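You operate a simulated robot arm through the tools that you are given. There is no shell and no other tool. Be economical: measure what you need, move in short steps, check, and stop when the job is done.

Carry out the task below with a simulated two-armed robot. There is one attempt and no reset: what you move stays moved.

TASK
Wash, rinse and rack the blue cup, then pour the drink card's order and serve it.
Fine: wash in the tub, rinse in the purple basin, top tier of the rack; fill the clear cup just past its line and set it on the tray. Set down upright: what you pick out, clear cup.

It is judged by the outcome, as a careful person would: the job done as asked, and still so three seconds after it is handed in. It fails if anything else is knocked over, pushed out of place, dropped, spilled or broken.

THE ROBOT
Two 7-joint arms with two-finger grippers on one trunk, on a base that drives. Base frame: it is fixed to the floor where the robot stands at the start and does not move with it; the origin is under the middle of the robot, x ahead of it, y to its left, z up; the surface under the hand at the start is at about z = 720. Units: mm, rad, N and s.
The left shoulder is at the start at [60, 123, 974], the right one opposite. With the tool pointing down near the work surface each hand reaches from about 300 to 780 mm from the robot's upright axis, wherever it stands, measured 20 degrees to its own side. Places, roughly: brown tray [1000, 1600, 700]; clear cup [1250, 1250, 500]; cup (7x7x10 cm) [300, -1500, 1200]; glass [250, -1500, 1250]; lime jug [1300, 1600, 1100]; tap of the tea jug [1300, 1900, 1000]; tea jug [1400, 1900, 1100]; top tier of the rack [300, -1300, 1200]; tray below the tea tap [1300, 1900, 800]; tub [600, -200, 800]. Payload 1.47 kg a hand.
The tool frame of a hand sits at the grasp point between the pads (the TCP): z along the fingers, y along the line on which they close. The tips reach 16 mm beyond it. The gripper opens to 87 mm. The gripper's body begins 55 mm behind the TCP.
Orientation is told as [roll, pitch, yaw] about the base's x, y, z axes, in that order, counted from this pose: with the fingers straight down and closing along the base's y, the tool's x points along the base's -x, its y along +y and its z along -z.

THE INTERFACE
- The arms move only by the tool drive_tool. It takes "left_motion", "right_motion" or both (then of equal length, played together; a hand with none holds still); each is a list of rows, each a list of 7 numbers: the shift along the base's x, y, z in mm, then the turn, a rotation vector about the base's x, y, z in rad, then the gripper command, from -1 (shut) to 1 (fully open), values between in proportion. In form: [[tx, ty, tz, wx, wy, wz, grip], ...]. A call has 1 to 8 rows; each row is the pose to reach, as a shift and turn from the pose commanded when the call began. Each row takes 0.2 s and may step no farther than 50 mm and 0.15 rad from the row before; otherwise, or with a gripper value out of range, the whole call is refused. Where a pose cannot be reached the arm comes as near as it can. A force on the tool above 40 N (or 10 N above the force at the start of the call, whichever is more), or a blocked arm, ends the call early, and 0.2 s more pass. Each finger travels about 153 mm/s and halts on what it meets, pressing with about 28 N; the grip force reading is that of the motor and also rises with nothing between the fingers. The clock runs only during rows and for 0.2 s after the last one: add rows that repeat a pose to give the fingers time. The reply holds the time, the measured pose of the TCP, the force on the tool along the base axes, the opening and the grip force, in the units named above and with some noise, with the torque about the TCP (base axes, N m) and any sound that the robot's microphone picked up.
- Cameras (640 x 400 px; columns grow to the right, rows downward): "scene" is now at [91.6, -33, 1552.4]; the picture's right is [-0.40, -0.92, 0.00], its down [-0.51, 0.22, -0.83] and it looks along [0.76, -0.33, -0.55] (base axes); focal length 214 px, centre (320, 200). "left" rides on the left gripper at [73, -12, -90] in its tool frame; the picture's right is [0.16, 0.99, 0.00], its down [-0.72, 0.12, -0.68] and it looks along [-0.67, 0.11, 0.73] (tool axes); focal length 247 px, centre (320, 200). "right" rides on the right gripper at [73, 12, -90] in its tool frame; the picture's right is [-0.16, 0.99, 0.00], its down [-0.72, -0.12, -0.68] and it looks along [-0.67, -0.11, 0.73] (tool axes); focal length 247 px, centre (320, 200). There is no depth. A picture from a camera that has moved, and an enlarged one, comes with that camera's place and axes in the base frame and with its lens.
- camera(camera): a new picture of that camera. The clock stands still meanwhile.
- slide_trunk(by): slides the trunk up (or, below 0, down) by that many mm; the arms and the scene camera ride with it, the base frame stays. It gives what a move gives, with no picture.
- steer(legs): drives the robot by 1 to 6 legs, each [ahead, left, turn to the left] in mm, mm and rad, along the robot's own axes; the way and the turn of a leg run together, so that a leg with both is an arc; at most 1500 mm and 3.142 rad a leg. The arms and the cameras ride along, it lands a little off, and it stops where it bumps. It gives what a move gives.
- aim_head(pan, tilt): turns the head with the scene camera to pan (to the left, within 2.094 rad either way) and tilt (down, from -0.506 to 1.204), counted from straight ahead of the robot. It gives what a move gives.
- enlarge(camera, box): a new picture of the part [left, top, right, bottom] of that camera's present view, enlarged. The clock stands still meanwhile.
- hand_in(): hands the job in; it is judged then, once.

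Go step by step. Nothing tells you exact positions but the pictures and the camera data: compare them with the known pose of the tool, close in by small moves and look again before you grip or let go. The budget is 120 turns and 100 pictures, counting those below and the enlarged ones. Unless the task says otherwise, let go and move clear before handing in.

The tools are called after "Call:" by a JSON object that holds its "api" and its "payload". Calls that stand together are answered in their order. drive_tool: Moves the arms, as the interface text tells. Its arguments: {"type":"object","properties":{"left_motion":{"type":"array"},"right_motion":{"type":"array"}},"required":[]} The other tools are called the same way: slide_trunk (by) slides the trunk up or down; steer (legs) drives the base; aim_head (pan, tilt) turns the head that bears the scene camera; camera (camera) takes a picture; enlarge (camera, box) takes an enlarged picture of a part of a camera's view; hand_in () hands the job in.

At the start:

```text
time: 0.0
left_tcp_pos: [388.5, 63.8, 1466.7]
left_orientation: [-0.001, 0.0, -0.001]
left_ft_force: [0.9, 0.2, 0.5]
left_torque: [-0.03, -0.01, 0.01]
left_grip_width: 87.0
left_grip_force: 0.0
right_tcp_pos: [340.6, -317.1, 1365.1]
right_orientation: [-0.003, 0.0, 0.0]
right_ft_force: [-0.4, -0.1, 0.2]
right_torque: [-0.01, 0.0, 0.0]
right_grip_width: 87.1
right_grip_force: 0.0
trunk travel left (down, up): [-129.0, 101.0]
robot x, y, heading: [0.5, -0.6, -0.001]
head pan, tilt: [-0.412, 0.588]
```

scene: 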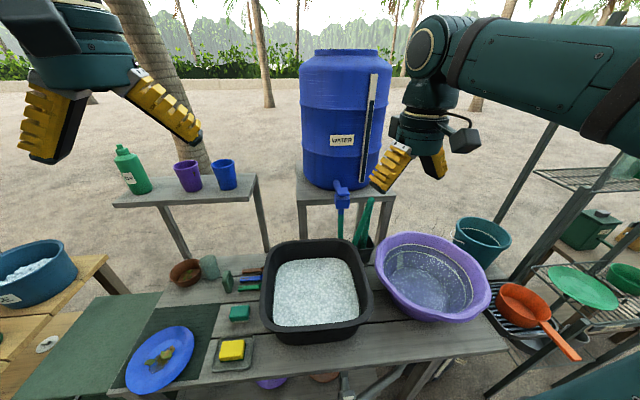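
right: 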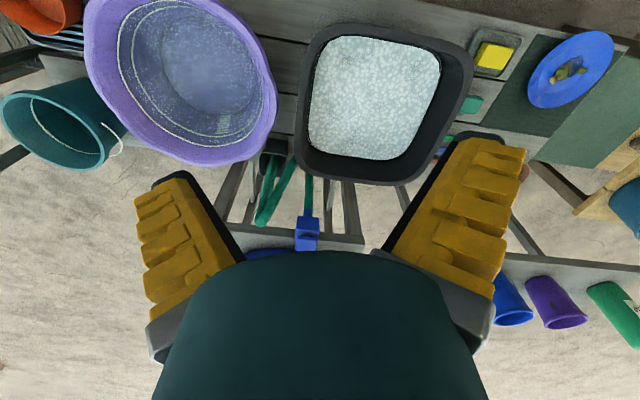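
left: 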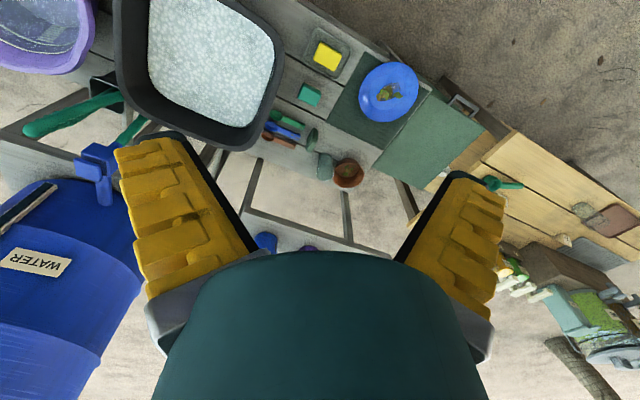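

I see the washing bench ahead (tub, purple basin) and a shelf behind it with blue and purple cups. I'll look around towards the rack on the right and the drinks on the left before moving.

Call:
{"api": "aim_head", "payload": {"pan": -1.4, "tilt": 0.45}}

Call:
{"api": "camera", "payload": {"camera": "scene"}}

Call:
{"api": "aim_head", "payload": {"pan": 0.8, "tilt": 0.4}}

Call:
{"api": "camera", "payload": {"camera": "scene"}}

```text
time: 1.3
left_tcp_pos: [387.7, 63.6, 1466.7]
left_orientation: [-0.002, 0.0, -0.001]
left_ft_force: [0.3, 1.0, -0.3]
left_torque: [-0.01, -0.03, -0.02]
left_grip_width: 87.0
left_grip_force: 0.0
right_tcp_pos: [340.3, -318.0, 1363.7]
right_orientation: [0.0, 0.0, -0.001]
right_ft_force: [-0.9, 0.1, 0.1]
right_torque: [-0.01, -0.01, -0.02]
right_grip_width: 87.0
right_grip_force: 0.0
trunk travel left (down, up): [-129.0, 101.0]
robot x, y, heading: [0.9, 0.0, -0.003]
head pan, tilt: [-1.4, 0.45]
```

```text
96 pictures are left
camera scene: at [26.0, -88.0, 1564.8], right [-0.99, -0.17, 0.0], down [-0.07, 0.43, -0.9], along [0.15, -0.89, -0.44], focal length 214 px, centre (320, 200)
```

scene: 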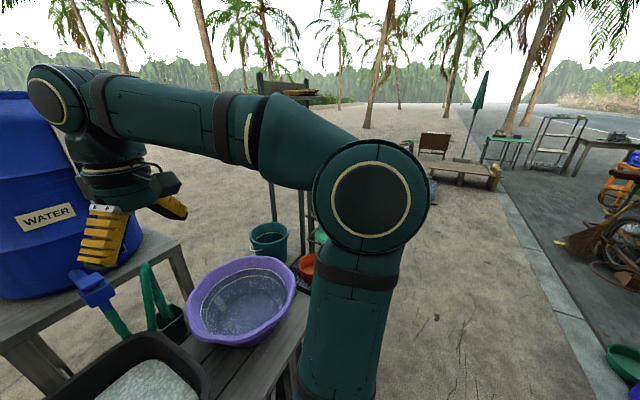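

```text
time: 3.3
left_tcp_pos: [387.6, 62.9, 1467.1]
left_orientation: [-0.001, 0.001, 0.001]
left_ft_force: [0.4, 0.0, -0.2]
left_torque: [-0.02, -0.01, 0.02]
left_grip_width: 87.2
left_grip_force: 0.0
right_tcp_pos: [340.5, -316.1, 1365.0]
right_orientation: [0.0, 0.001, 0.001]
right_ft_force: [0.0, -0.4, -0.4]
right_torque: [-0.03, 0.01, -0.01]
right_grip_width: 87.1
right_grip_force: 0.2
trunk travel left (down, up): [-129.0, 101.0]
robot x, y, heading: [-2.3, 0.3, -0.004]
head pan, tilt: [0.799, 0.4]
```

```text
95 pictures are left
camera scene: at [74.9, 69.0, 1569.5], right [0.72, -0.7, 0.0], down [-0.27, -0.28, -0.92], along [0.64, 0.66, -0.39], focal length 214 px, centre (320, 200)
```

scene: 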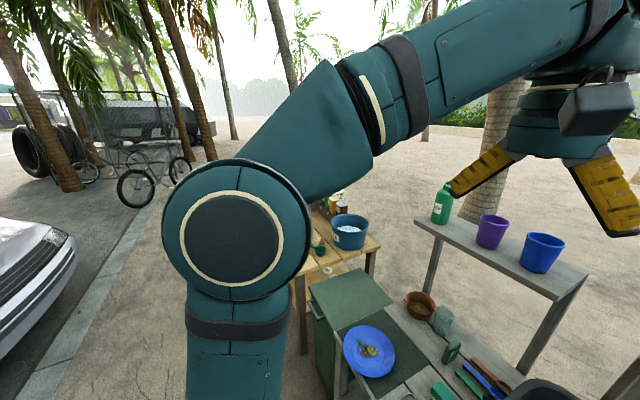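

The shelf cups triangulate to about [727, 3, 1265]. I'll look closer at them and see what else is around.

Call:
{"api": "enlarge", "payload": {"camera": "scene", "box": [300, 170, 640, 400]}}

Call:
{"api": "aim_head", "payload": {"pan": -0.1, "tilt": 0.9}}

Call:
{"api": "camera", "payload": {"camera": "scene"}}

```text
1.74 times, centred on (470, 285) of scene
camera zoom: at [74.9, 69.0, 1569.5], right [0.72, -0.7, 0.0], down [-0.27, -0.28, -0.92], along [0.64, 0.66, -0.39], focal length 373 px, centre (59, 52)
```

zoom: 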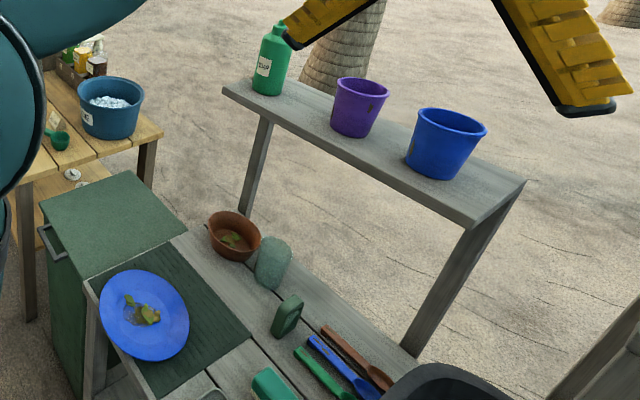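

```text
time: 4.5
left_tcp_pos: [388.0, 63.8, 1466.5]
left_orientation: [0.002, 0.0, 0.0]
left_ft_force: [0.5, 0.3, 0.4]
left_torque: [-0.01, -0.02, -0.01]
left_grip_width: 87.0
left_grip_force: 0.1
right_tcp_pos: [340.5, -316.7, 1363.5]
right_orientation: [0.0, 0.0, 0.0]
right_ft_force: [0.5, 1.0, 0.0]
right_torque: [0.0, 0.0, -0.02]
right_grip_width: 87.1
right_grip_force: 0.0
trunk travel left (down, up): [-129.0, 101.0]
robot x, y, heading: [2.9, 0.1, 0.007]
head pan, tilt: [-0.099, 0.901]
```

```text
93 pictures are left
camera scene: at [85.4, -4.8, 1526.5], right [-0.1, -1.0, 0.0], down [-0.78, 0.08, -0.62], along [0.62, -0.06, -0.78], focal length 214 px, centre (320, 200)
```

scene: 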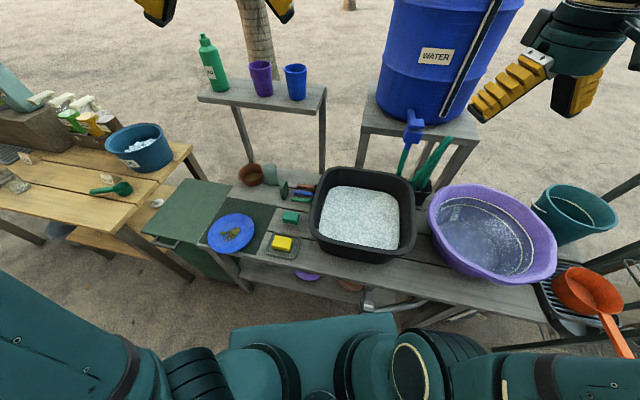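

The blue cup sits on the shelf at about [720, 2, 1265]. Now I back off a bit and turn right to inspect the rack.

Call:
{"api": "steer", "payload": {"legs": [[-350, 0, 0], [0, 0, -1.0]]}}

Call:
{"api": "aim_head", "payload": {"pan": 0.0, "tilt": 0.3}}

Call:
{"api": "camera", "payload": {"camera": "scene"}}

```text
time: 9.3
left_tcp_pos: [-85.4, -293.4, 1467.5]
left_orientation: [-0.001, 0.0, -1.006]
left_ft_force: [-0.4, 0.7, -0.1]
left_torque: [0.0, 0.03, 0.0]
left_grip_width: 87.1
left_grip_force: 0.1
right_tcp_pos: [-431.4, -456.5, 1365.0]
right_orientation: [-0.001, 0.0, -1.007]
right_ft_force: [-0.3, 0.0, 0.2]
right_torque: [0.03, 0.0, 0.03]
right_grip_width: 87.3
right_grip_force: 0.1
trunk travel left (down, up): [-129.0, 101.0]
robot x, y, heading: [-346.0, 0.9, -1.008]
head pan, tilt: [-0.099, 0.901]
```

```text
time: 10.3
left_tcp_pos: [-84.3, -293.4, 1468.0]
left_orientation: [0.0, 0.0, -1.005]
left_ft_force: [-0.4, 0.2, 0.8]
left_torque: [0.01, 0.02, 0.0]
left_grip_width: 86.9
left_grip_force: 0.1
right_tcp_pos: [-431.0, -455.6, 1365.1]
right_orientation: [0.0, 0.0, -1.006]
right_ft_force: [-0.5, -0.3, 0.3]
right_torque: [0.0, 0.02, 0.01]
right_grip_width: 87.1
right_grip_force: 0.0
trunk travel left (down, up): [-129.0, 101.0]
robot x, y, heading: [-348.4, -0.2, -1.007]
head pan, tilt: [0.0, 0.3]
```

```text
92 pictures are left
camera scene: at [-291.4, -84.2, 1578.7], right [-0.84, -0.54, 0.0], down [-0.16, 0.25, -0.95], along [0.51, -0.81, -0.3], focal length 214 px, centre (320, 200)
```

scene: 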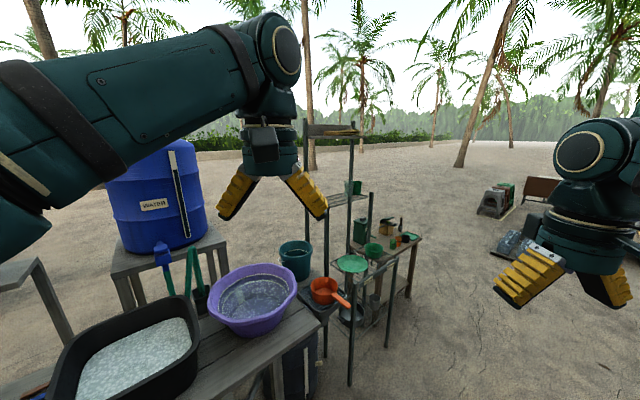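

Call:
{"api": "enlarge", "payload": {"camera": "scene", "box": [240, 110, 440, 390]}}

```text
1.43 times, centred on (340, 250) of scene
camera zoom: at [-291.4, -84.2, 1578.7], right [-0.84, -0.54, 0.0], down [-0.16, 0.25, -0.95], along [0.51, -0.81, -0.3], focal length 306 px, centre (291, 129)
```

zoom: 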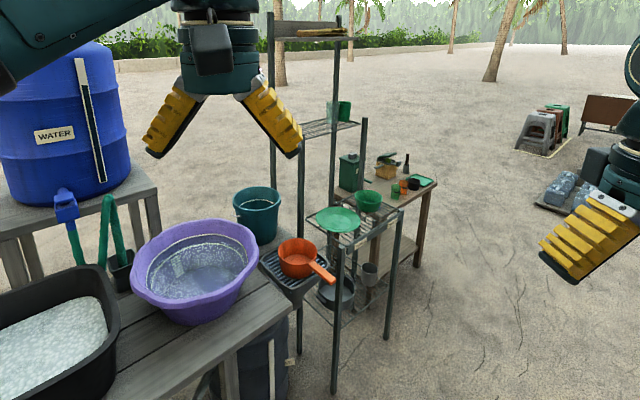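

The rack is stepped, with the top tier near [300, -1400, 1200] holding a green cup. Now I return to the bench, shifted left so the right hand faces the blue cup.

Call:
{"api": "steer", "payload": {"legs": [[0, 0, 1.007], [350, 150, 0]]}}

Call:
{"api": "slide_trunk", "payload": {"by": 60}}

Call:
{"api": "aim_head", "payload": {"pan": -0.1, "tilt": 0.6}}

Call:
{"api": "drive_tool", "payload": {"right_motion": [[0, 0, 0, 0, -0.14, 0, 1], [0, 10, -5, 0, -0.28, 0, 1], [0, 20, -10, 0, -0.42, 0, 1], [0, 35, -15, 0, -0.56, 0, 1], [0, 50, -20, 0, -0.7, 0, 1], [0, 65, -25, 0, -0.84, 0, 1], [0, 80, -30, 0, -0.98, 0, 1], [0, 100, -35, 0, -1.05, 0, 1]]}}

Call:
{"api": "camera", "payload": {"camera": "scene"}}

Call:
{"api": "camera", "payload": {"camera": "right"}}

```text
time: 15.3
left_tcp_pos: [384.3, 221.7, 1465.6]
left_orientation: [0.0, 0.002, 0.013]
left_ft_force: [0.5, 0.2, -0.5]
left_torque: [0.0, 0.02, 0.0]
left_grip_width: 86.8
left_grip_force: 0.2
right_tcp_pos: [341.3, -159.7, 1363.7]
right_orientation: [0.0, 0.001, 0.014]
right_ft_force: [0.3, 1.3, -0.3]
right_torque: [0.0, 0.05, -0.01]
right_grip_width: 86.9
right_grip_force: 0.0
trunk travel left (down, up): [-129.0, 101.0]
robot x, y, heading: [-1.7, 155.4, 0.01]
head pan, tilt: [0.0, 0.3]
```

```text
time: 16.3
left_tcp_pos: [384.5, 220.8, 1528.3]
left_orientation: [0.0, 0.001, 0.014]
left_ft_force: [-0.4, -0.4, -0.4]
left_torque: [0.0, 0.03, 0.0]
left_grip_width: 86.8
left_grip_force: 0.2
right_tcp_pos: [340.3, -159.9, 1423.9]
right_orientation: [0.001, 0.001, 0.013]
right_ft_force: [-0.3, -0.1, 0.5]
right_torque: [0.02, 0.0, 0.01]
right_grip_width: 86.9
right_grip_force: 0.1
trunk travel left (down, up): [-189.0, 41.0]
robot x, y, heading: [-4.5, 154.8, 0.015]
head pan, tilt: [0.0, 0.3]
```

```text
time: 17.1
left_tcp_pos: [384.3, 220.8, 1528.0]
left_orientation: [0.001, -0.003, 0.012]
left_ft_force: [0.0, -1.2, 0.6]
left_torque: [-0.02, 0.02, -0.02]
left_grip_width: 87.2
left_grip_force: 0.0
right_tcp_pos: [341.7, -158.8, 1424.6]
right_orientation: [0.001, -0.001, 0.012]
right_ft_force: [-0.9, 0.1, 0.9]
right_torque: [0.01, -0.07, 0.0]
right_grip_width: 87.0
right_grip_force: 0.0
trunk travel left (down, up): [-189.0, 41.0]
robot x, y, heading: [-5.2, 155.5, 0.011]
head pan, tilt: [-0.099, 0.6]
```

```text
time: 18.9
left_tcp_pos: [386.2, 223.7, 1526.7]
left_orientation: [-0.003, -0.002, 0.013]
left_ft_force: [0.1, 0.0, -0.2]
left_torque: [-0.03, -0.02, 0.0]
left_grip_width: 87.0
left_grip_force: 0.0
right_tcp_pos: [340.8, -58.8, 1391.2]
right_orientation: [-0.02, -1.052, 0.024]
right_ft_force: [-0.2, 0.0, 0.5]
right_torque: [-0.04, 0.02, -0.02]
right_grip_width: 86.9
right_grip_force: 0.0
trunk travel left (down, up): [-189.0, 41.0]
robot x, y, heading: [-0.2, 151.2, 0.013]
head pan, tilt: [-0.099, 0.6]
```

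```text
90 pictures are left
camera scene: at [95.2, 148.7, 1611.3], right [-0.09, -1.0, 0.0], down [-0.56, 0.05, -0.83], along [0.82, -0.07, -0.56], focal length 214 px, centre (320, 200)
```

scene: 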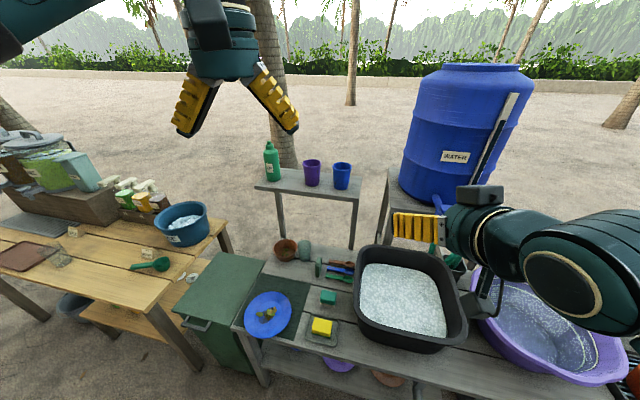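

```text
89 pictures are left
camera right: at [226.0, -48.6, 1371.9], right [0.07, 0.99, 0.13], down [-0.23, -0.11, 0.97], along [0.97, -0.1, 0.22], focal length 247 px, centre (320, 200)
```

right: 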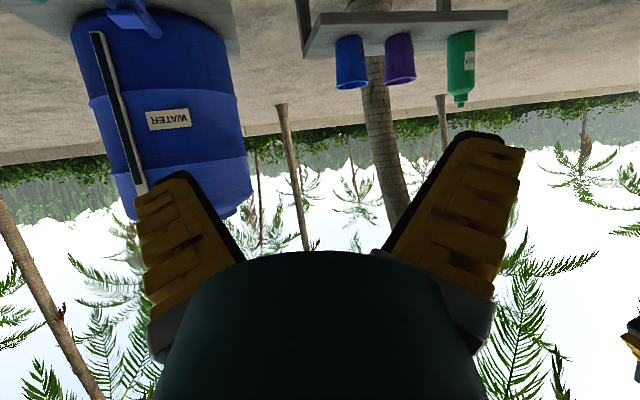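

Better triangulation puts the blue cup at about [850, 0, 1208]. I extend the right hand, tilted 60°, towards it.

Call:
{"api": "drive_tool", "payload": {"right_motion": [[40, 8, -10, 0, 0, 0, 1], [80, 16, -20, 0, 0, 0, 1], [120, 24, -32, 0, 0, 0, 1], [160, 32, -45, 0, 0, 0, 1], [200, 40, -58, 0, 0, 0, 1], [240, 48, -70, 0, 0, 0, 1], [280, 56, -85, 0, 0, 0, 1], [320, 58, -100, 0, 0, 0, 1]]}}

Call:
{"api": "camera", "payload": {"camera": "right"}}

Call:
{"api": "enlarge", "payload": {"camera": "scene", "box": [240, 120, 480, 270]}}

```text
time: 20.7
left_tcp_pos: [385.5, 219.7, 1527.8]
left_orientation: [0.0, 0.001, 0.011]
left_ft_force: [0.0, -0.6, 0.3]
left_torque: [-0.01, -0.03, 0.02]
left_grip_width: 86.8
left_grip_force: 0.1
right_tcp_pos: [664.0, -2.0, 1290.0]
right_orientation: [-0.019, -1.05, 0.022]
right_ft_force: [-0.4, 0.0, 0.3]
right_torque: [0.0, -0.03, 0.0]
right_grip_width: 87.1
right_grip_force: 0.1
trunk travel left (down, up): [-189.0, 41.0]
robot x, y, heading: [-2.6, 151.6, 0.015]
head pan, tilt: [-0.099, 0.6]
```

```text
88 pictures are left
camera right: at [549.2, 8.0, 1271.5], right [0.07, 0.99, 0.13], down [-0.23, -0.11, 0.97], along [0.97, -0.1, 0.22], focal length 247 px, centre (320, 200)
```

right: 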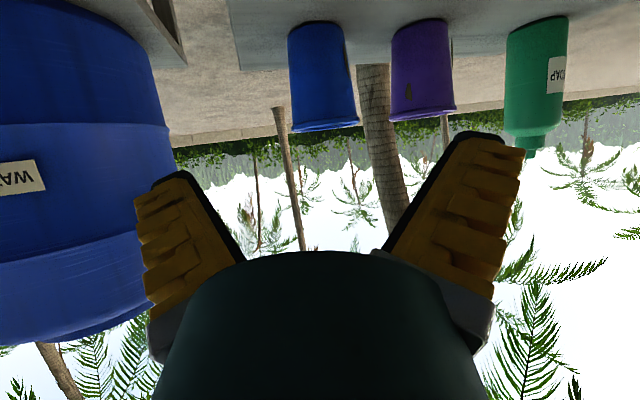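

```text
2.67 times, centred on (360, 195) of scene
camera zoom: at [97.0, 147.9, 1611.1], right [-0.09, -1.0, 0.0], down [-0.56, 0.05, -0.82], along [0.82, -0.07, -0.57], focal length 572 px, centre (213, 213)
```

zoom: 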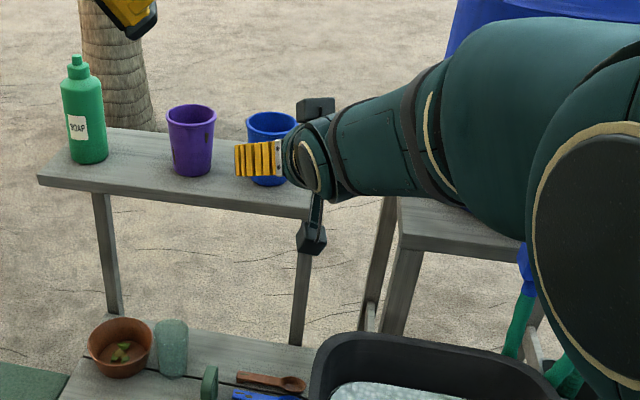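

Cup is at about [857, 1, 1200], rim near 1255. Advancing the open fingers around it.

Call:
{"api": "drive_tool", "payload": {"right_motion": [[40, 2, -30, 0, 0, 0, 1], [80, 3, -50, 0, 0, 0, 1], [110, 3, -65, 0, 0, 0, 1], [140, 3, -77, 0, 0, 0, 1], [165, 3, -77, 0, 0, 0, 1], [180, 3, -77, 0, 0, 0, 1], [193, 3, -77, 0, 0, 0, 1]]}}

Call:
{"api": "camera", "payload": {"camera": "right"}}

Call:
{"api": "enlarge", "payload": {"camera": "scene", "box": [240, 120, 480, 270]}}

```text
time: 22.3
left_tcp_pos: [382.5, 221.1, 1527.5]
left_orientation: [0.0, -0.003, 0.011]
left_ft_force: [0.4, 0.2, 0.2]
left_torque: [0.01, -0.06, 0.05]
left_grip_width: 86.9
left_grip_force: 0.1
right_tcp_pos: [771.1, 18.1, 1224.4]
right_orientation: [-0.02, -1.049, 0.022]
right_ft_force: [0.6, -0.7, -0.5]
right_torque: [0.01, -0.01, -0.03]
right_grip_width: 87.0
right_grip_force: 0.0
right hand out of reach, approached as far as the arm can: row 1, 3, 4, 5, 6, 7
trunk travel left (down, up): [-189.0, 41.0]
robot x, y, heading: [3.1, 151.4, 0.012]
head pan, tilt: [-0.099, 0.6]
```

```text
86 pictures are left
camera right: at [656.0, 28.9, 1205.8], right [0.07, 0.99, 0.13], down [-0.23, -0.11, 0.97], along [0.97, -0.1, 0.22], focal length 247 px, centre (320, 200)
```

right: 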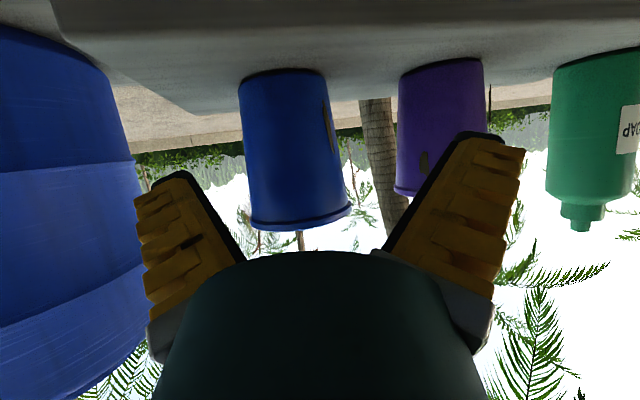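

```text
2.67 times, centred on (360, 195) of scene
camera zoom: at [94.9, 147.3, 1611.3], right [-0.09, -1.0, 0.0], down [-0.56, 0.05, -0.83], along [0.82, -0.07, -0.56], focal length 572 px, centre (213, 213)
```

zoom: 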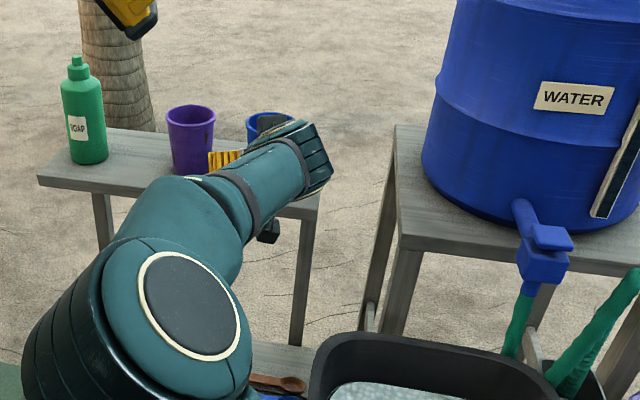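

Out of reach by ~90 mm; I'll withdraw a bit and see that the arm returns cleanly before bringing the base nearer.

Call:
{"api": "drive_tool", "payload": {"right_motion": [[-30, 0, 20, 0, 0, 0, 1], [-70, -5, 40, 0, 0, 0, 1], [-110, -10, 60, 0, 0, 0, 1]]}}

Call:
{"api": "slide_trunk", "payload": {"by": 40}}

Call:
{"api": "steer", "payload": {"legs": [[50, 0, 0]]}}

Call:
{"api": "camera", "payload": {"camera": "scene"}}

```text
time: 23.1
left_tcp_pos: [381.2, 220.1, 1528.4]
left_orientation: [0.0, -0.004, 0.01]
left_ft_force: [0.3, -0.1, -0.2]
left_torque: [0.0, -0.06, 0.01]
left_grip_width: 86.9
left_grip_force: 0.0
right_tcp_pos: [658.2, 4.2, 1281.7]
right_orientation: [-0.022, -1.05, 0.023]
right_ft_force: [0.0, -0.2, 0.0]
right_torque: [0.04, -0.01, 0.01]
right_grip_width: 87.0
right_grip_force: 0.0
trunk travel left (down, up): [-189.0, 41.0]
robot x, y, heading: [-6.9, 152.1, 0.015]
head pan, tilt: [-0.099, 0.6]
```

```text
time: 23.9
left_tcp_pos: [384.2, 222.5, 1567.6]
left_orientation: [0.001, 0.001, 0.012]
left_ft_force: [0.1, 0.2, -0.4]
left_torque: [-0.01, 0.02, 0.0]
left_grip_width: 87.0
left_grip_force: 0.0
right_tcp_pos: [661.0, 5.6, 1321.2]
right_orientation: [-0.021, -1.049, 0.022]
right_ft_force: [0.7, 0.2, 0.0]
right_torque: [0.0, 0.01, 0.01]
right_grip_width: 87.1
right_grip_force: 0.0
trunk travel left (down, up): [-229.0, 1.0]
robot x, y, heading: [-1.2, 151.0, 0.011]
head pan, tilt: [-0.099, 0.6]
```

```text
time: 24.9
left_tcp_pos: [434.5, 221.9, 1567.2]
left_orientation: [0.002, 0.001, 0.011]
left_ft_force: [0.3, -0.3, 0.0]
left_torque: [0.02, 0.06, -0.01]
left_grip_width: 87.0
left_grip_force: 0.1
right_tcp_pos: [710.2, 4.8, 1320.4]
right_orientation: [-0.021, -1.048, 0.025]
right_ft_force: [0.9, -0.5, -0.2]
right_torque: [0.02, 0.03, -0.03]
right_grip_width: 86.7
right_grip_force: 0.0
trunk travel left (down, up): [-229.0, 1.0]
robot x, y, heading: [41.9, 156.0, 0.01]
head pan, tilt: [-0.099, 0.6]
```

```text
84 pictures are left
camera scene: at [145.1, 148.5, 1651.2], right [-0.09, -1.0, 0.0], down [-0.56, 0.05, -0.82], along [0.82, -0.07, -0.57], focal length 214 px, centre (320, 200)
```

scene: 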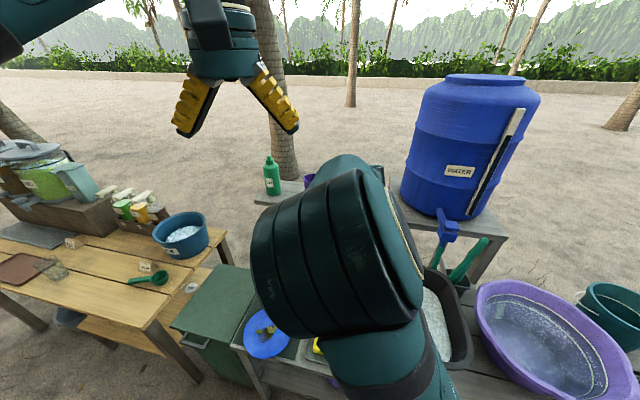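

No bump so far. I go 30 mm nearer, then tilt the hand to about 75° and head to a pre-grasp in front of the cup.

Call:
{"api": "steer", "payload": {"legs": [[30, 0, 0]]}}

Call:
{"api": "drive_tool", "payload": {"right_motion": [[0, 0, -20, 0, -0.13, 0, 1], [0, -5, -45, 0, -0.25, 0, 1], [10, -10, -70, 0, -0.25, 0, 1]]}}

Call:
{"api": "camera", "payload": {"camera": "right"}}

```text
time: 25.7
left_tcp_pos: [460.4, 221.4, 1566.9]
left_orientation: [-0.001, -0.003, 0.01]
left_ft_force: [-0.6, 0.0, -0.1]
left_torque: [0.0, 0.01, -0.02]
left_grip_width: 86.9
left_grip_force: 0.0
right_tcp_pos: [736.7, 6.7, 1322.3]
right_orientation: [-0.02, -1.051, 0.025]
right_ft_force: [-0.6, 0.0, -0.1]
right_torque: [0.0, 0.04, 0.0]
right_grip_width: 86.9
right_grip_force: 0.1
trunk travel left (down, up): [-229.0, 1.0]
robot x, y, heading: [72.0, 149.5, 0.009]
head pan, tilt: [-0.099, 0.6]
```

```text
time: 26.5
left_tcp_pos: [461.7, 221.6, 1567.5]
left_orientation: [0.001, -0.001, 0.01]
left_ft_force: [-0.2, 0.7, -0.5]
left_torque: [0.02, 0.01, 0.0]
left_grip_width: 87.2
left_grip_force: 0.0
right_tcp_pos: [748.2, -5.3, 1250.0]
right_orientation: [-0.041, -1.303, 0.044]
right_ft_force: [-0.4, -0.3, -0.1]
right_torque: [0.01, -0.03, 0.01]
right_grip_width: 87.0
right_grip_force: 0.1
trunk travel left (down, up): [-229.0, 1.0]
robot x, y, heading: [75.3, 153.8, 0.014]
head pan, tilt: [-0.099, 0.6]
```

```text
83 pictures are left
camera right: at [641.7, 4.9, 1204.1], right [0.04, 0.99, 0.14], down [-0.46, -0.11, 0.88], along [0.89, -0.1, 0.45], focal length 247 px, centre (320, 200)
```

right: 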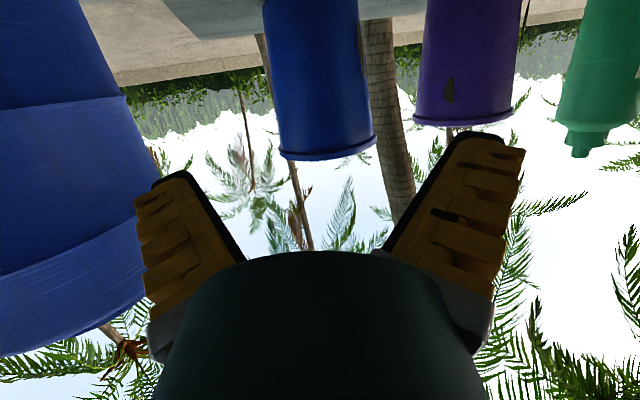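

Cup aligned with the hand (y ≈ -6). Advancing ~105 mm and closing gently.

Call:
{"api": "drive_tool", "payload": {"right_motion": [[25, 0, -5, 0, 0, 0, 1], [50, 0, -10, 0, 0, 0, 1], [70, 0, -15, 0, 0, 0, 1], [88, 0, -20, 0, 0, 0, 1], [103, 0, -20, 0, 0, 0, 1]]}}

Call:
{"api": "camera", "payload": {"camera": "right"}}

```text
time: 27.7
left_tcp_pos: [460.1, 221.2, 1568.3]
left_orientation: [0.0, -0.003, 0.008]
left_ft_force: [-0.6, 0.9, 0.5]
left_torque: [0.04, 0.0, -0.02]
left_grip_width: 87.3
left_grip_force: 0.0
right_tcp_pos: [832.5, -6.6, 1232.5]
right_orientation: [-0.04, -1.302, 0.038]
right_ft_force: [-0.2, 0.2, -0.4]
right_torque: [0.02, 0.02, 0.04]
right_grip_width: 86.7
right_grip_force: 0.1
right hand out of reach, approached as far as the arm can: row 5
trunk travel left (down, up): [-229.0, 1.0]
robot x, y, heading: [73.3, 151.2, 0.01]
head pan, tilt: [-0.099, 0.6]
```

```text
82 pictures are left
camera right: at [727.1, 4.0, 1186.7], right [0.04, 0.99, 0.14], down [-0.46, -0.11, 0.88], along [0.88, -0.1, 0.45], focal length 247 px, centre (320, 200)
```

right: 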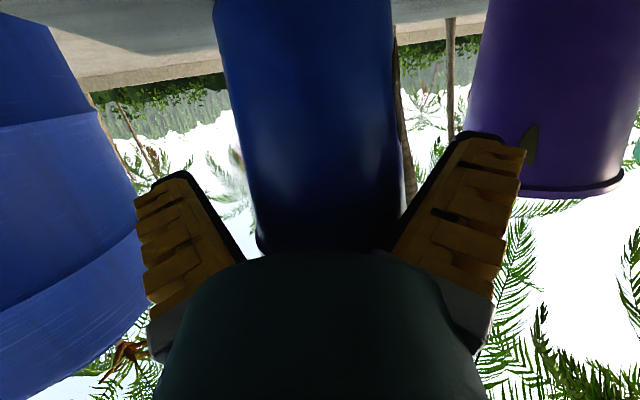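

Cup centre is about 5–10 mm past the TCP, well inside the fingers. Closing.

Call:
{"api": "drive_tool", "payload": {"right_motion": [[0, 0, 0, 0, 0, 0, 0.5], [0, 0, 0, 0, 0, 0, 0], [0, 0, 0, 0, 0, 0, -0.5], [0, 0, 0, 0, 0, 0, -1], [0, 0, 0, 0, 0, 0, -1]]}}

Call:
{"api": "camera", "payload": {"camera": "right"}}

```text
time: 28.9
left_tcp_pos: [463.5, 222.0, 1567.5]
left_orientation: [-0.001, -0.002, 0.012]
left_ft_force: [0.7, -0.3, 0.4]
left_torque: [-0.02, 0.0, 0.02]
left_grip_width: 86.8
left_grip_force: 0.0
right_tcp_pos: [834.1, -6.0, 1231.1]
right_orientation: [-0.041, -1.301, 0.04]
right_ft_force: [-0.8, 0.5, 1.2]
right_torque: [0.02, -0.01, 0.01]
right_grip_width: 68.8
right_grip_force: 27.8
trunk travel left (down, up): [-229.0, 1.0]
robot x, y, heading: [73.4, 153.3, 0.012]
head pan, tilt: [-0.099, 0.6]
```

```text
81 pictures are left
camera right: at [727.9, 4.9, 1186.0], right [0.04, 0.99, 0.14], down [-0.46, -0.11, 0.88], along [0.89, -0.1, 0.45], focal length 247 px, centre (320, 200)
```

right: 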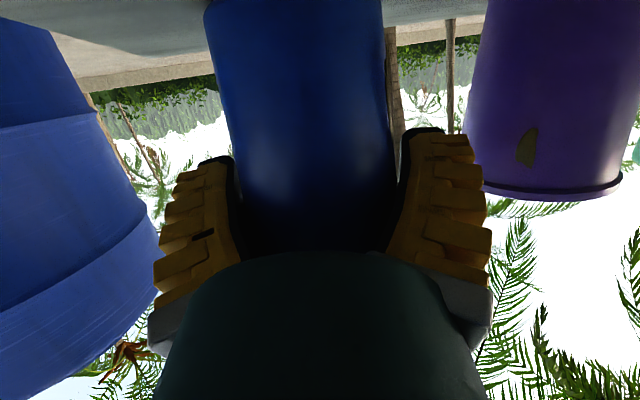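

Gripped (68.8 mm). Lifting and retracting.

Call:
{"api": "drive_tool", "payload": {"right_motion": [[0, 0, 20, 0, 0, 0, -1], [-5, 0, 50, 0, 0, 0, -1], [-45, 0, 70, 0, 0, 0, -1], [-90, 0, 80, 0, 0, 0, -1], [-135, 0, 90, 0, 0, 0, -1], [-180, 0, 90, 0, 0, 0, -1], [-225, 0, 90, 0, 0, 0, -1], [-270, 0, 90, 0, 0, 0, -1]]}}

Call:
{"api": "aim_head", "payload": {"pan": -0.3, "tilt": 0.75}}

Call:
{"api": "camera", "payload": {"camera": "scene"}}

```text
time: 30.7
left_tcp_pos: [458.8, 221.0, 1568.8]
left_orientation: [0.003, -0.005, 0.01]
left_ft_force: [-0.5, -0.7, 0.4]
left_torque: [-0.01, -0.05, -0.01]
left_grip_width: 86.9
left_grip_force: 0.0
right_tcp_pos: [561.7, -21.8, 1313.6]
right_orientation: [0.02, -1.286, -0.045]
right_ft_force: [-0.2, 0.0, 0.6]
right_torque: [-0.03, -0.01, 0.03]
right_grip_width: 0.2
right_grip_force: 28.3
trunk travel left (down, up): [-229.0, 1.0]
robot x, y, heading: [72.5, 152.4, 0.019]
head pan, tilt: [-0.099, 0.6]
```

```text
time: 31.4
left_tcp_pos: [461.7, 222.0, 1568.8]
left_orientation: [-0.002, -0.002, 0.011]
left_ft_force: [0.0, 0.4, 0.7]
left_torque: [0.01, -0.03, 0.01]
left_grip_width: 87.1
left_grip_force: 0.0
right_tcp_pos: [565.1, -18.0, 1315.4]
right_orientation: [0.01, -1.289, -0.028]
right_ft_force: [0.7, 0.3, 0.0]
right_torque: [0.01, -0.01, 0.02]
right_grip_width: 0.0
right_grip_force: 27.8
trunk travel left (down, up): [-229.0, 1.0]
robot x, y, heading: [76.3, 152.5, 0.014]
head pan, tilt: [-0.3, 0.75]
```

```text
80 pictures are left
camera scene: at [147.3, 88.4, 1667.0], right [-0.74, -0.67, 0.0], down [-0.28, 0.31, -0.91], along [0.61, -0.67, -0.41], focal length 214 px, centre (320, 200)
```

scene: 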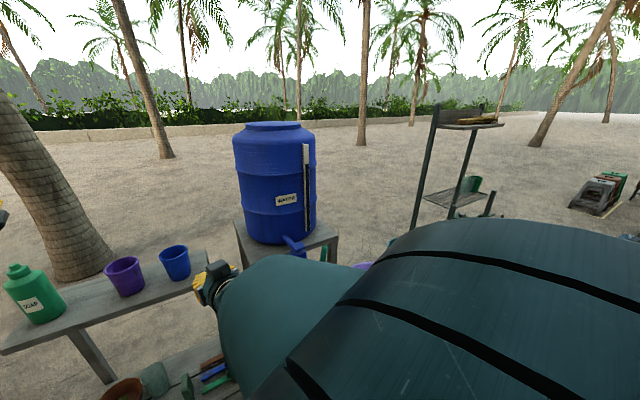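

The cup slipped out: my grip was short of its centre (it sits nearer x≈858). It's still standing on the shelf; I measure it again.

Call:
{"api": "camera", "payload": {"camera": "right"}}

Call:
{"api": "enlarge", "payload": {"camera": "scene", "box": [0, 220, 240, 370]}}

```text
79 pictures are left
camera right: at [457.7, -4.4, 1270.1], right [0.06, 0.99, 0.15], down [-0.45, -0.11, 0.88], along [0.89, -0.12, 0.44], focal length 247 px, centre (320, 200)
```

right: 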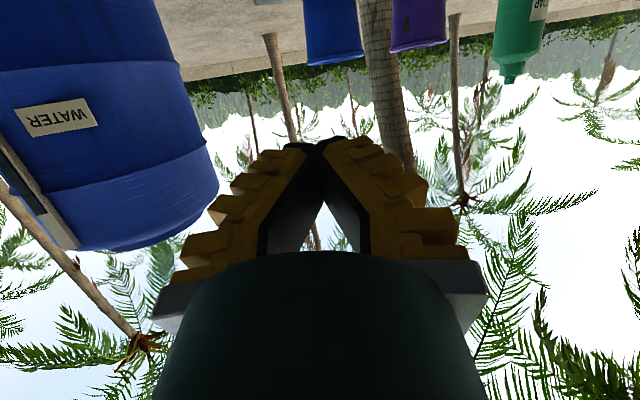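

```text
2.67 times, centred on (120, 295) of scene
camera zoom: at [147.3, 88.4, 1667.0], right [-0.74, -0.67, 0.0], down [-0.28, 0.31, -0.91], along [0.61, -0.67, -0.41], focal length 572 px, centre (853, -53)
```

zoom: 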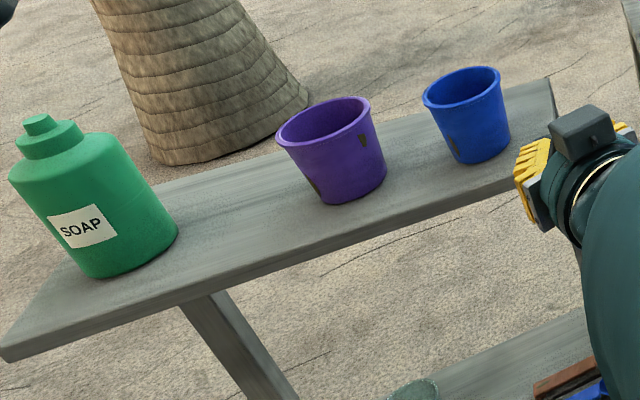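

The cup stands at about [828, 0], unharmed. I bring the base 25 mm nearer, reopen and line up again.

Call:
{"api": "steer", "payload": {"legs": [[25, 0, 0]]}}

Call:
{"api": "drive_tool", "payload": {"right_motion": [[30, 4, -10, 0, 0, 0, 0], [60, 8, -25, 0, 0, 0.02, 1], [90, 12, -40, 0, 0, 0.03, 1], [120, 16, -55, 0, 0, 0.03, 1], [150, 18, -70, 0, 0, 0.03, 1]]}}

Call:
{"api": "camera", "payload": {"camera": "right"}}

```text
time: 32.4
left_tcp_pos: [485.9, 222.3, 1566.7]
left_orientation: [-0.003, 0.0, 0.007]
left_ft_force: [-0.1, -0.6, -0.2]
left_torque: [0.0, 0.06, 0.0]
left_grip_width: 87.0
left_grip_force: 0.0
right_tcp_pos: [587.3, -24.6, 1310.0]
right_orientation: [-0.009, -1.28, -0.034]
right_ft_force: [0.5, 0.2, -0.4]
right_torque: [0.0, 0.0, 0.01]
right_grip_width: 0.0
right_grip_force: 28.6
trunk travel left (down, up): [-229.0, 1.0]
robot x, y, heading: [97.2, 154.0, 0.012]
head pan, tilt: [-0.3, 0.75]
stopped in leg 1: the robot was blocked; the commanded pose is now the measured one
```

```text
time: 33.6
left_tcp_pos: [483.1, 222.3, 1567.6]
left_orientation: [-0.003, -0.002, 0.007]
left_ft_force: [-0.4, 0.1, 0.4]
left_torque: [0.01, 0.03, 0.02]
left_grip_width: 87.0
left_grip_force: 0.0
right_tcp_pos: [737.6, -2.0, 1242.3]
right_orientation: [0.004, -1.286, -0.002]
right_ft_force: [0.0, -0.7, -0.7]
right_torque: [-0.01, -0.02, -0.02]
right_grip_width: 87.1
right_grip_force: 0.0
trunk travel left (down, up): [-229.0, 1.0]
robot x, y, heading: [95.7, 157.8, 0.009]
head pan, tilt: [-0.3, 0.75]
```

```text
77 pictures are left
camera right: at [629.5, 9.6, 1198.2], right [0.04, 0.99, 0.15], down [-0.45, -0.12, 0.89], along [0.89, -0.11, 0.44], focal length 247 px, centre (320, 200)
```

right: 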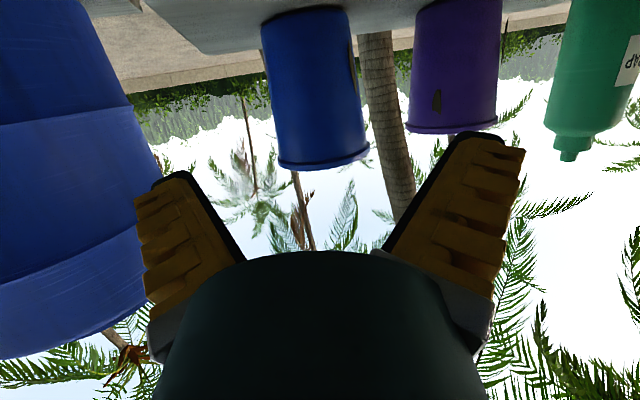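

Cup now resolved at about [835, -5], rim 1258, base 1158. Advancing and closing, then lifting in tiny steps.

Call:
{"api": "drive_tool", "payload": {"right_motion": [[25, -2, -5, 0, 0, 0, 1], [50, -3, -10, 0, 0, 0, 1], [70, -3, -15, 0, 0, 0, 1], [90, -3, -20, 0, 0, 0, 1], [107, -3, -20, 0, 0, 0, 1]]}}

Call:
{"api": "drive_tool", "payload": {"right_motion": [[0, 0, 0, 0, 0, 0, 0.6], [0, 0, 0, 0, 0, 0, 0.3], [0, 0, 0, 0, 0, 0, -0.3], [0, 0, 0, 0, 0, 0, -1], [0, 0, 0, 0, 0, 0, -1]]}}

Call:
{"api": "drive_tool", "payload": {"right_motion": [[0, 0, 3, 0, 0, 0, -1], [0, 0, 7, 0, 0, 0, -1], [0, 0, 12, 0, 0, 0, -1], [0, 0, 17, 0, 0, 0, -1]]}}

Call:
{"api": "camera", "payload": {"camera": "right"}}

```text
time: 34.8
left_tcp_pos: [483.9, 222.7, 1566.0]
left_orientation: [-0.002, -0.001, 0.008]
left_ft_force: [-0.1, -0.2, 0.2]
left_torque: [-0.02, 0.0, 0.0]
left_grip_width: 86.7
left_grip_force: 0.2
right_tcp_pos: [840.6, -8.0, 1223.6]
right_orientation: [0.003, -1.286, 0.0]
right_ft_force: [-0.6, -0.2, 0.3]
right_torque: [-0.02, -0.02, -0.04]
right_grip_width: 86.9
right_grip_force: 0.0
trunk travel left (down, up): [-229.0, 1.0]
robot x, y, heading: [94.7, 157.1, 0.008]
head pan, tilt: [-0.3, 0.75]
```

```text
time: 36.0
left_tcp_pos: [482.8, 222.7, 1567.9]
left_orientation: [-0.001, -0.002, 0.008]
left_ft_force: [-0.1, 0.0, 0.2]
left_torque: [-0.01, -0.02, 0.01]
left_grip_width: 86.9
left_grip_force: 0.1
right_tcp_pos: [839.6, -8.7, 1225.2]
right_orientation: [0.005, -1.288, -0.004]
right_ft_force: [1.5, 1.0, 2.9]
right_torque: [-0.01, -0.16, -0.01]
right_grip_width: 71.8
right_grip_force: 27.9
trunk travel left (down, up): [-229.0, 1.0]
robot x, y, heading: [95.5, 155.8, 0.009]
head pan, tilt: [-0.3, 0.75]
```

```text
time: 37.0
left_tcp_pos: [482.7, 222.1, 1567.5]
left_orientation: [-0.002, -0.002, 0.007]
left_ft_force: [1.0, -1.0, -0.4]
left_torque: [-0.01, 0.0, 0.01]
left_grip_width: 86.9
left_grip_force: 0.0
right_tcp_pos: [841.8, -6.4, 1241.2]
right_orientation: [0.002, -1.286, -0.001]
right_ft_force: [-0.3, -0.7, -0.2]
right_torque: [0.01, 0.02, -0.01]
right_grip_width: 72.1
right_grip_force: 28.0
trunk travel left (down, up): [-229.0, 1.0]
robot x, y, heading: [97.6, 153.9, 0.013]
head pan, tilt: [-0.3, 0.75]
```

```text
76 pictures are left
camera right: at [733.8, 4.8, 1196.1], right [0.04, 0.99, 0.15], down [-0.45, -0.12, 0.89], along [0.89, -0.11, 0.44], focal length 247 px, centre (320, 200)
```

right: 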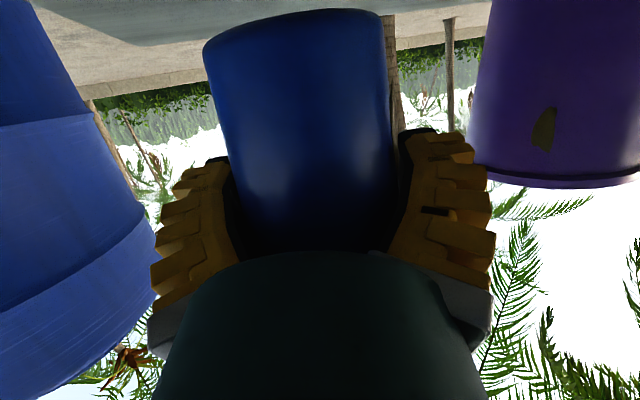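

The cup is lifted now. Continue up and back gently.

Call:
{"api": "drive_tool", "payload": {"right_motion": [[0, 0, 8, 0, 0, 0, -1], [0, 0, 18, 0, 0, 0, -1], [-5, 0, 28, 0, 0, 0, -1], [-15, 0, 38, 0, 0, 0, -1], [-30, 0, 46, 0, 0, 0, -1], [-50, 0, 52, 0, 0, 0, -1], [-70, 0, 56, 0, 0, 0, -1], [-90, 0, 60, 0, 0, 0, -1]]}}

Call:
{"api": "drive_tool", "payload": {"right_motion": [[-20, 0, 2, 0, 0, 0, -1], [-45, 0, 4, 0, 0, 0, -1], [-70, 0, 6, 0, 0, 0, -1], [-95, 0, 8, 0, 0, 0, -1], [-120, 0, 10, 0, 0, 0, -1], [-145, 0, 10, 0, 0, 0, -1], [-165, 0, 10, 0, 0, 0, -1]]}}

Call:
{"api": "camera", "payload": {"camera": "right"}}

Call:
{"api": "camera", "payload": {"camera": "scene"}}

```text
time: 38.8
left_tcp_pos: [482.2, 222.2, 1568.0]
left_orientation: [-0.001, -0.003, 0.008]
left_ft_force: [-0.8, 0.3, 0.3]
left_torque: [-0.01, -0.01, 0.01]
left_grip_width: 86.8
left_grip_force: 0.1
right_tcp_pos: [749.8, -6.7, 1300.9]
right_orientation: [0.006, -1.288, -0.007]
right_ft_force: [-0.5, 0.2, 0.4]
right_torque: [0.01, 0.02, 0.02]
right_grip_width: 72.2
right_grip_force: 27.8
trunk travel left (down, up): [-229.0, 1.0]
robot x, y, heading: [97.4, 151.0, 0.006]
head pan, tilt: [-0.3, 0.75]
```

```text
time: 40.4
left_tcp_pos: [481.2, 221.3, 1568.0]
left_orientation: [-0.001, -0.003, 0.008]
left_ft_force: [-0.1, 0.2, -0.1]
left_torque: [0.04, 0.02, 0.02]
left_grip_width: 87.0
left_grip_force: 0.0
right_tcp_pos: [586.2, -12.0, 1309.1]
right_orientation: [0.037, -1.284, -0.044]
right_ft_force: [-0.1, -0.4, -0.5]
right_torque: [-0.03, -0.03, -0.02]
right_grip_width: 72.6
right_grip_force: 27.8
trunk travel left (down, up): [-229.0, 1.0]
robot x, y, heading: [99.0, 153.1, 0.005]
head pan, tilt: [-0.3, 0.75]
```

```text
75 pictures are left
camera right: at [478.5, 0.4, 1265.1], right [0.05, 0.99, 0.16], down [-0.45, -0.12, 0.89], along [0.89, -0.12, 0.43], focal length 247 px, centre (320, 200)
```

right: 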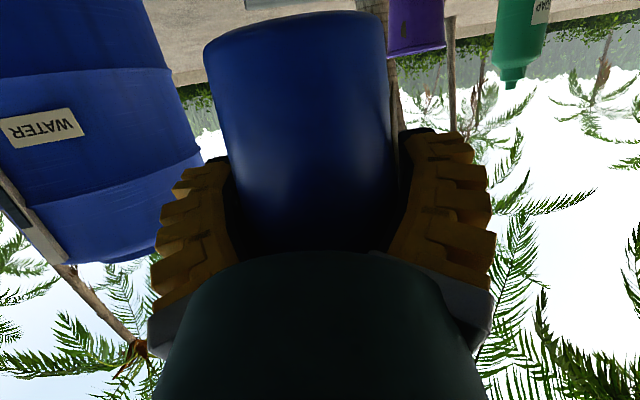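

```text
74 pictures are left
camera scene: at [168.4, 98.6, 1646.6], right [-0.68, -0.73, 0.0], down [-0.44, 0.41, -0.79], along [0.58, -0.54, -0.61], focal length 214 px, centre (320, 200)
```

scene: 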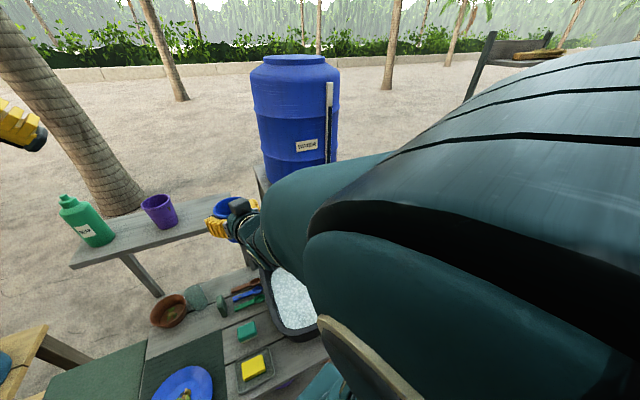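

Cup held well. I back the base out to its original spot so the tub suits the right hand, and lower the trunk.

Call:
{"api": "steer", "payload": {"legs": [[-95, 0, 0], [0, -150, 0]]}}

Call:
{"api": "slide_trunk", "payload": {"by": -100}}

Call:
{"api": "drive_tool", "payload": {"right_motion": [[0, -15, -20, 0, 0.14, 0, -1], [0, -30, -40, 0, 0.28, 0, -1], [0, -45, -60, 0, 0.42, 0, -1], [5, -55, -80, 0, 0.56, 0, -1], [10, -60, -100, 0, 0.7, 0, -1], [20, -60, -115, 0, 0.84, 0, -1], [30, -60, -125, 0, 0.98, 0, -1], [40, -60, -130, 0, 1.1, 0, -1]]}}

Call:
{"api": "aim_head", "payload": {"pan": -0.2, "tilt": 0.85}}

Call:
{"api": "camera", "payload": {"camera": "scene"}}

Call:
{"api": "camera", "payload": {"camera": "right"}}

```text
time: 43.1
left_tcp_pos: [388.6, 70.5, 1567.4]
left_orientation: [-0.001, -0.002, 0.009]
left_ft_force: [0.1, -0.5, 0.0]
left_torque: [0.01, -0.01, 0.02]
left_grip_width: 86.8
left_grip_force: 0.1
right_tcp_pos: [493.6, -162.1, 1308.6]
right_orientation: [0.036, -1.281, -0.041]
right_ft_force: [-0.8, -0.9, -0.5]
right_torque: [0.03, -0.02, 0.01]
right_grip_width: 72.3
right_grip_force: 27.7
trunk travel left (down, up): [-229.0, 1.0]
robot x, y, heading: [0.7, 3.3, 0.011]
head pan, tilt: [-0.3, 0.75]
```

```text
time: 44.4
left_tcp_pos: [390.3, 70.1, 1468.0]
left_orientation: [-0.002, -0.003, 0.008]
left_ft_force: [-0.1, -0.2, 0.5]
left_torque: [-0.01, 0.0, 0.0]
left_grip_width: 86.7
left_grip_force: 0.0
right_tcp_pos: [492.1, -165.8, 1208.2]
right_orientation: [0.042, -1.279, -0.051]
right_ft_force: [0.0, -0.1, -0.5]
right_torque: [0.02, 0.0, 0.01]
right_grip_width: 72.4
right_grip_force: 27.9
trunk travel left (down, up): [-129.0, 101.0]
robot x, y, heading: [3.0, 1.5, 0.013]
head pan, tilt: [-0.3, 0.75]
```

```text
time: 46.2
left_tcp_pos: [390.6, 71.6, 1467.8]
left_orientation: [-0.002, -0.003, 0.009]
left_ft_force: [-0.1, 0.9, 0.3]
left_torque: [-0.06, 0.03, 0.0]
left_grip_width: 87.0
left_grip_force: 0.1
right_tcp_pos: [534.0, -222.4, 1078.4]
right_orientation: [0.001, -0.18, -0.011]
right_ft_force: [-0.4, 0.6, 0.3]
right_torque: [0.02, 0.02, 0.02]
right_grip_width: 72.0
right_grip_force: 28.2
trunk travel left (down, up): [-129.0, 101.0]
robot x, y, heading: [3.3, 2.8, 0.009]
head pan, tilt: [-0.3, 0.75]
```

```text
time: 46.9
left_tcp_pos: [389.7, 68.7, 1468.2]
left_orientation: [-0.001, -0.002, 0.008]
left_ft_force: [0.3, -0.6, 0.2]
left_torque: [0.04, 0.01, 0.0]
left_grip_width: 86.9
left_grip_force: 0.0
right_tcp_pos: [532.2, -223.4, 1079.8]
right_orientation: [-0.001, -0.182, -0.014]
right_ft_force: [-0.1, -0.3, -0.6]
right_torque: [0.0, 0.0, 0.02]
right_grip_width: 71.9
right_grip_force: 28.1
trunk travel left (down, up): [-129.0, 101.0]
robot x, y, heading: [4.7, 0.9, 0.007]
head pan, tilt: [-0.201, 0.85]
```

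```text
73 pictures are left
camera scene: at [89.3, -9.8, 1530.4], right [-0.19, -0.98, 0.0], down [-0.74, 0.14, -0.66], along [0.65, -0.13, -0.75], focal length 214 px, centre (320, 200)
```

scene: 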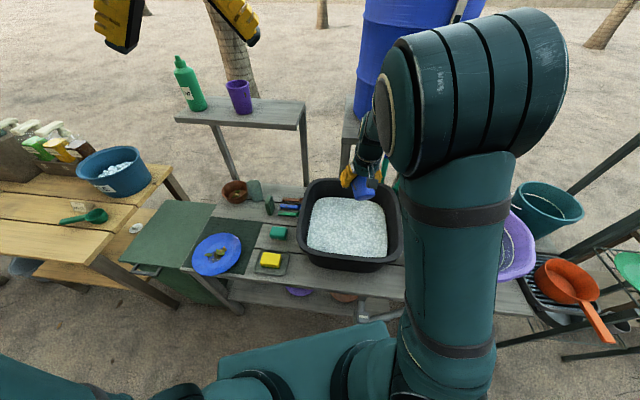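

```text
72 pictures are left
camera right: at [444.0, -210.5, 1154.2], right [0.17, 0.99, 0.03], down [0.59, -0.12, 0.8], along [0.79, -0.12, -0.6], focal length 247 px, centre (320, 200)
```

right: 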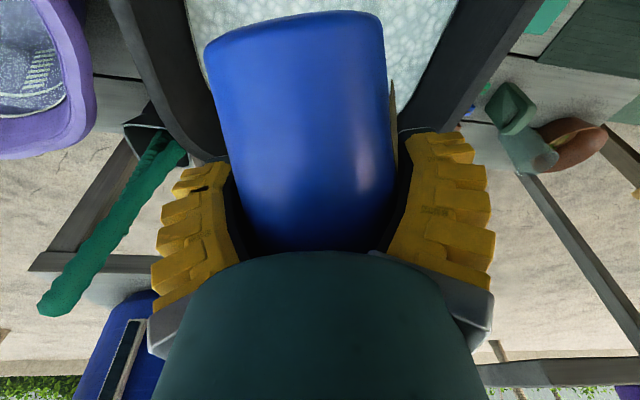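

The tub's inside is centred about [595, -225]; the hand nearly points down with the cup mouth tilted away. Moving above the water.

Call:
{"api": "drive_tool", "payload": {"right_motion": [[20, 0, -40, 0, 0.06, 0, -1], [40, 0, -80, 0, 0.12, 0, -1], [60, 0, -120, 0, 0.18, 0, -1], [65, 0, -160, 0, 0.18, 0, -1], [65, 0, -190, 0, 0.18, 0, -1]]}}

Call:
{"api": "camera", "payload": {"camera": "right"}}

Call:
{"api": "enlarge", "payload": {"camera": "scene", "box": [260, 140, 480, 290]}}

```text
time: 48.1
left_tcp_pos: [388.7, 69.9, 1466.9]
left_orientation: [-0.001, -0.003, 0.007]
left_ft_force: [-1.5, -1.0, -0.4]
left_torque: [0.04, -0.02, -0.03]
left_grip_width: 86.8
left_grip_force: 0.0
right_tcp_pos: [545.2, -176.2, 954.2]
right_orientation: [-0.002, -0.004, -0.012]
right_ft_force: [0.2, 0.2, -1.4]
right_torque: [0.04, -0.05, 0.02]
right_grip_width: 71.3
right_grip_force: 28.3
right hand out of reach, approached as far as the arm can: row 2, 3, 4, 5
trunk travel left (down, up): [-129.0, 101.0]
robot x, y, heading: [1.0, 4.1, 0.009]
head pan, tilt: [-0.201, 0.85]
```

```text
71 pictures are left
camera right: at [472.2, -164.8, 1043.8], right [0.17, 0.99, 0.0], down [0.72, -0.12, 0.68], along [0.67, -0.12, -0.73], focal length 247 px, centre (320, 200)
```

right: 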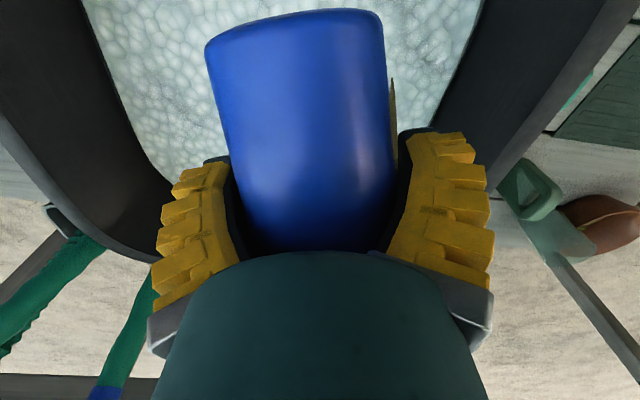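

```text
2.67 times, centred on (370, 215) of scene
camera zoom: at [88.0, -11.0, 1530.5], right [-0.19, -0.98, 0.0], down [-0.74, 0.14, -0.66], along [0.65, -0.12, -0.75], focal length 572 px, centre (187, 160)
```

zoom: 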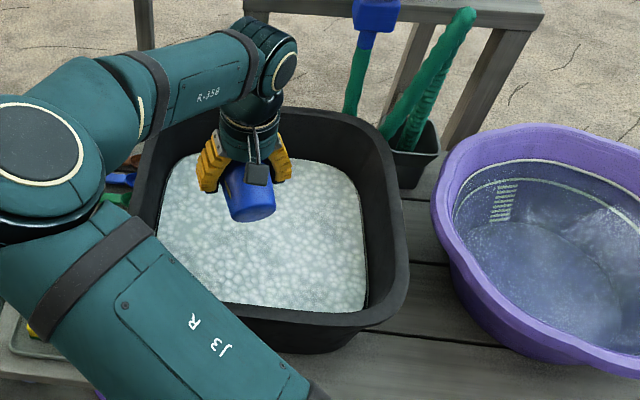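

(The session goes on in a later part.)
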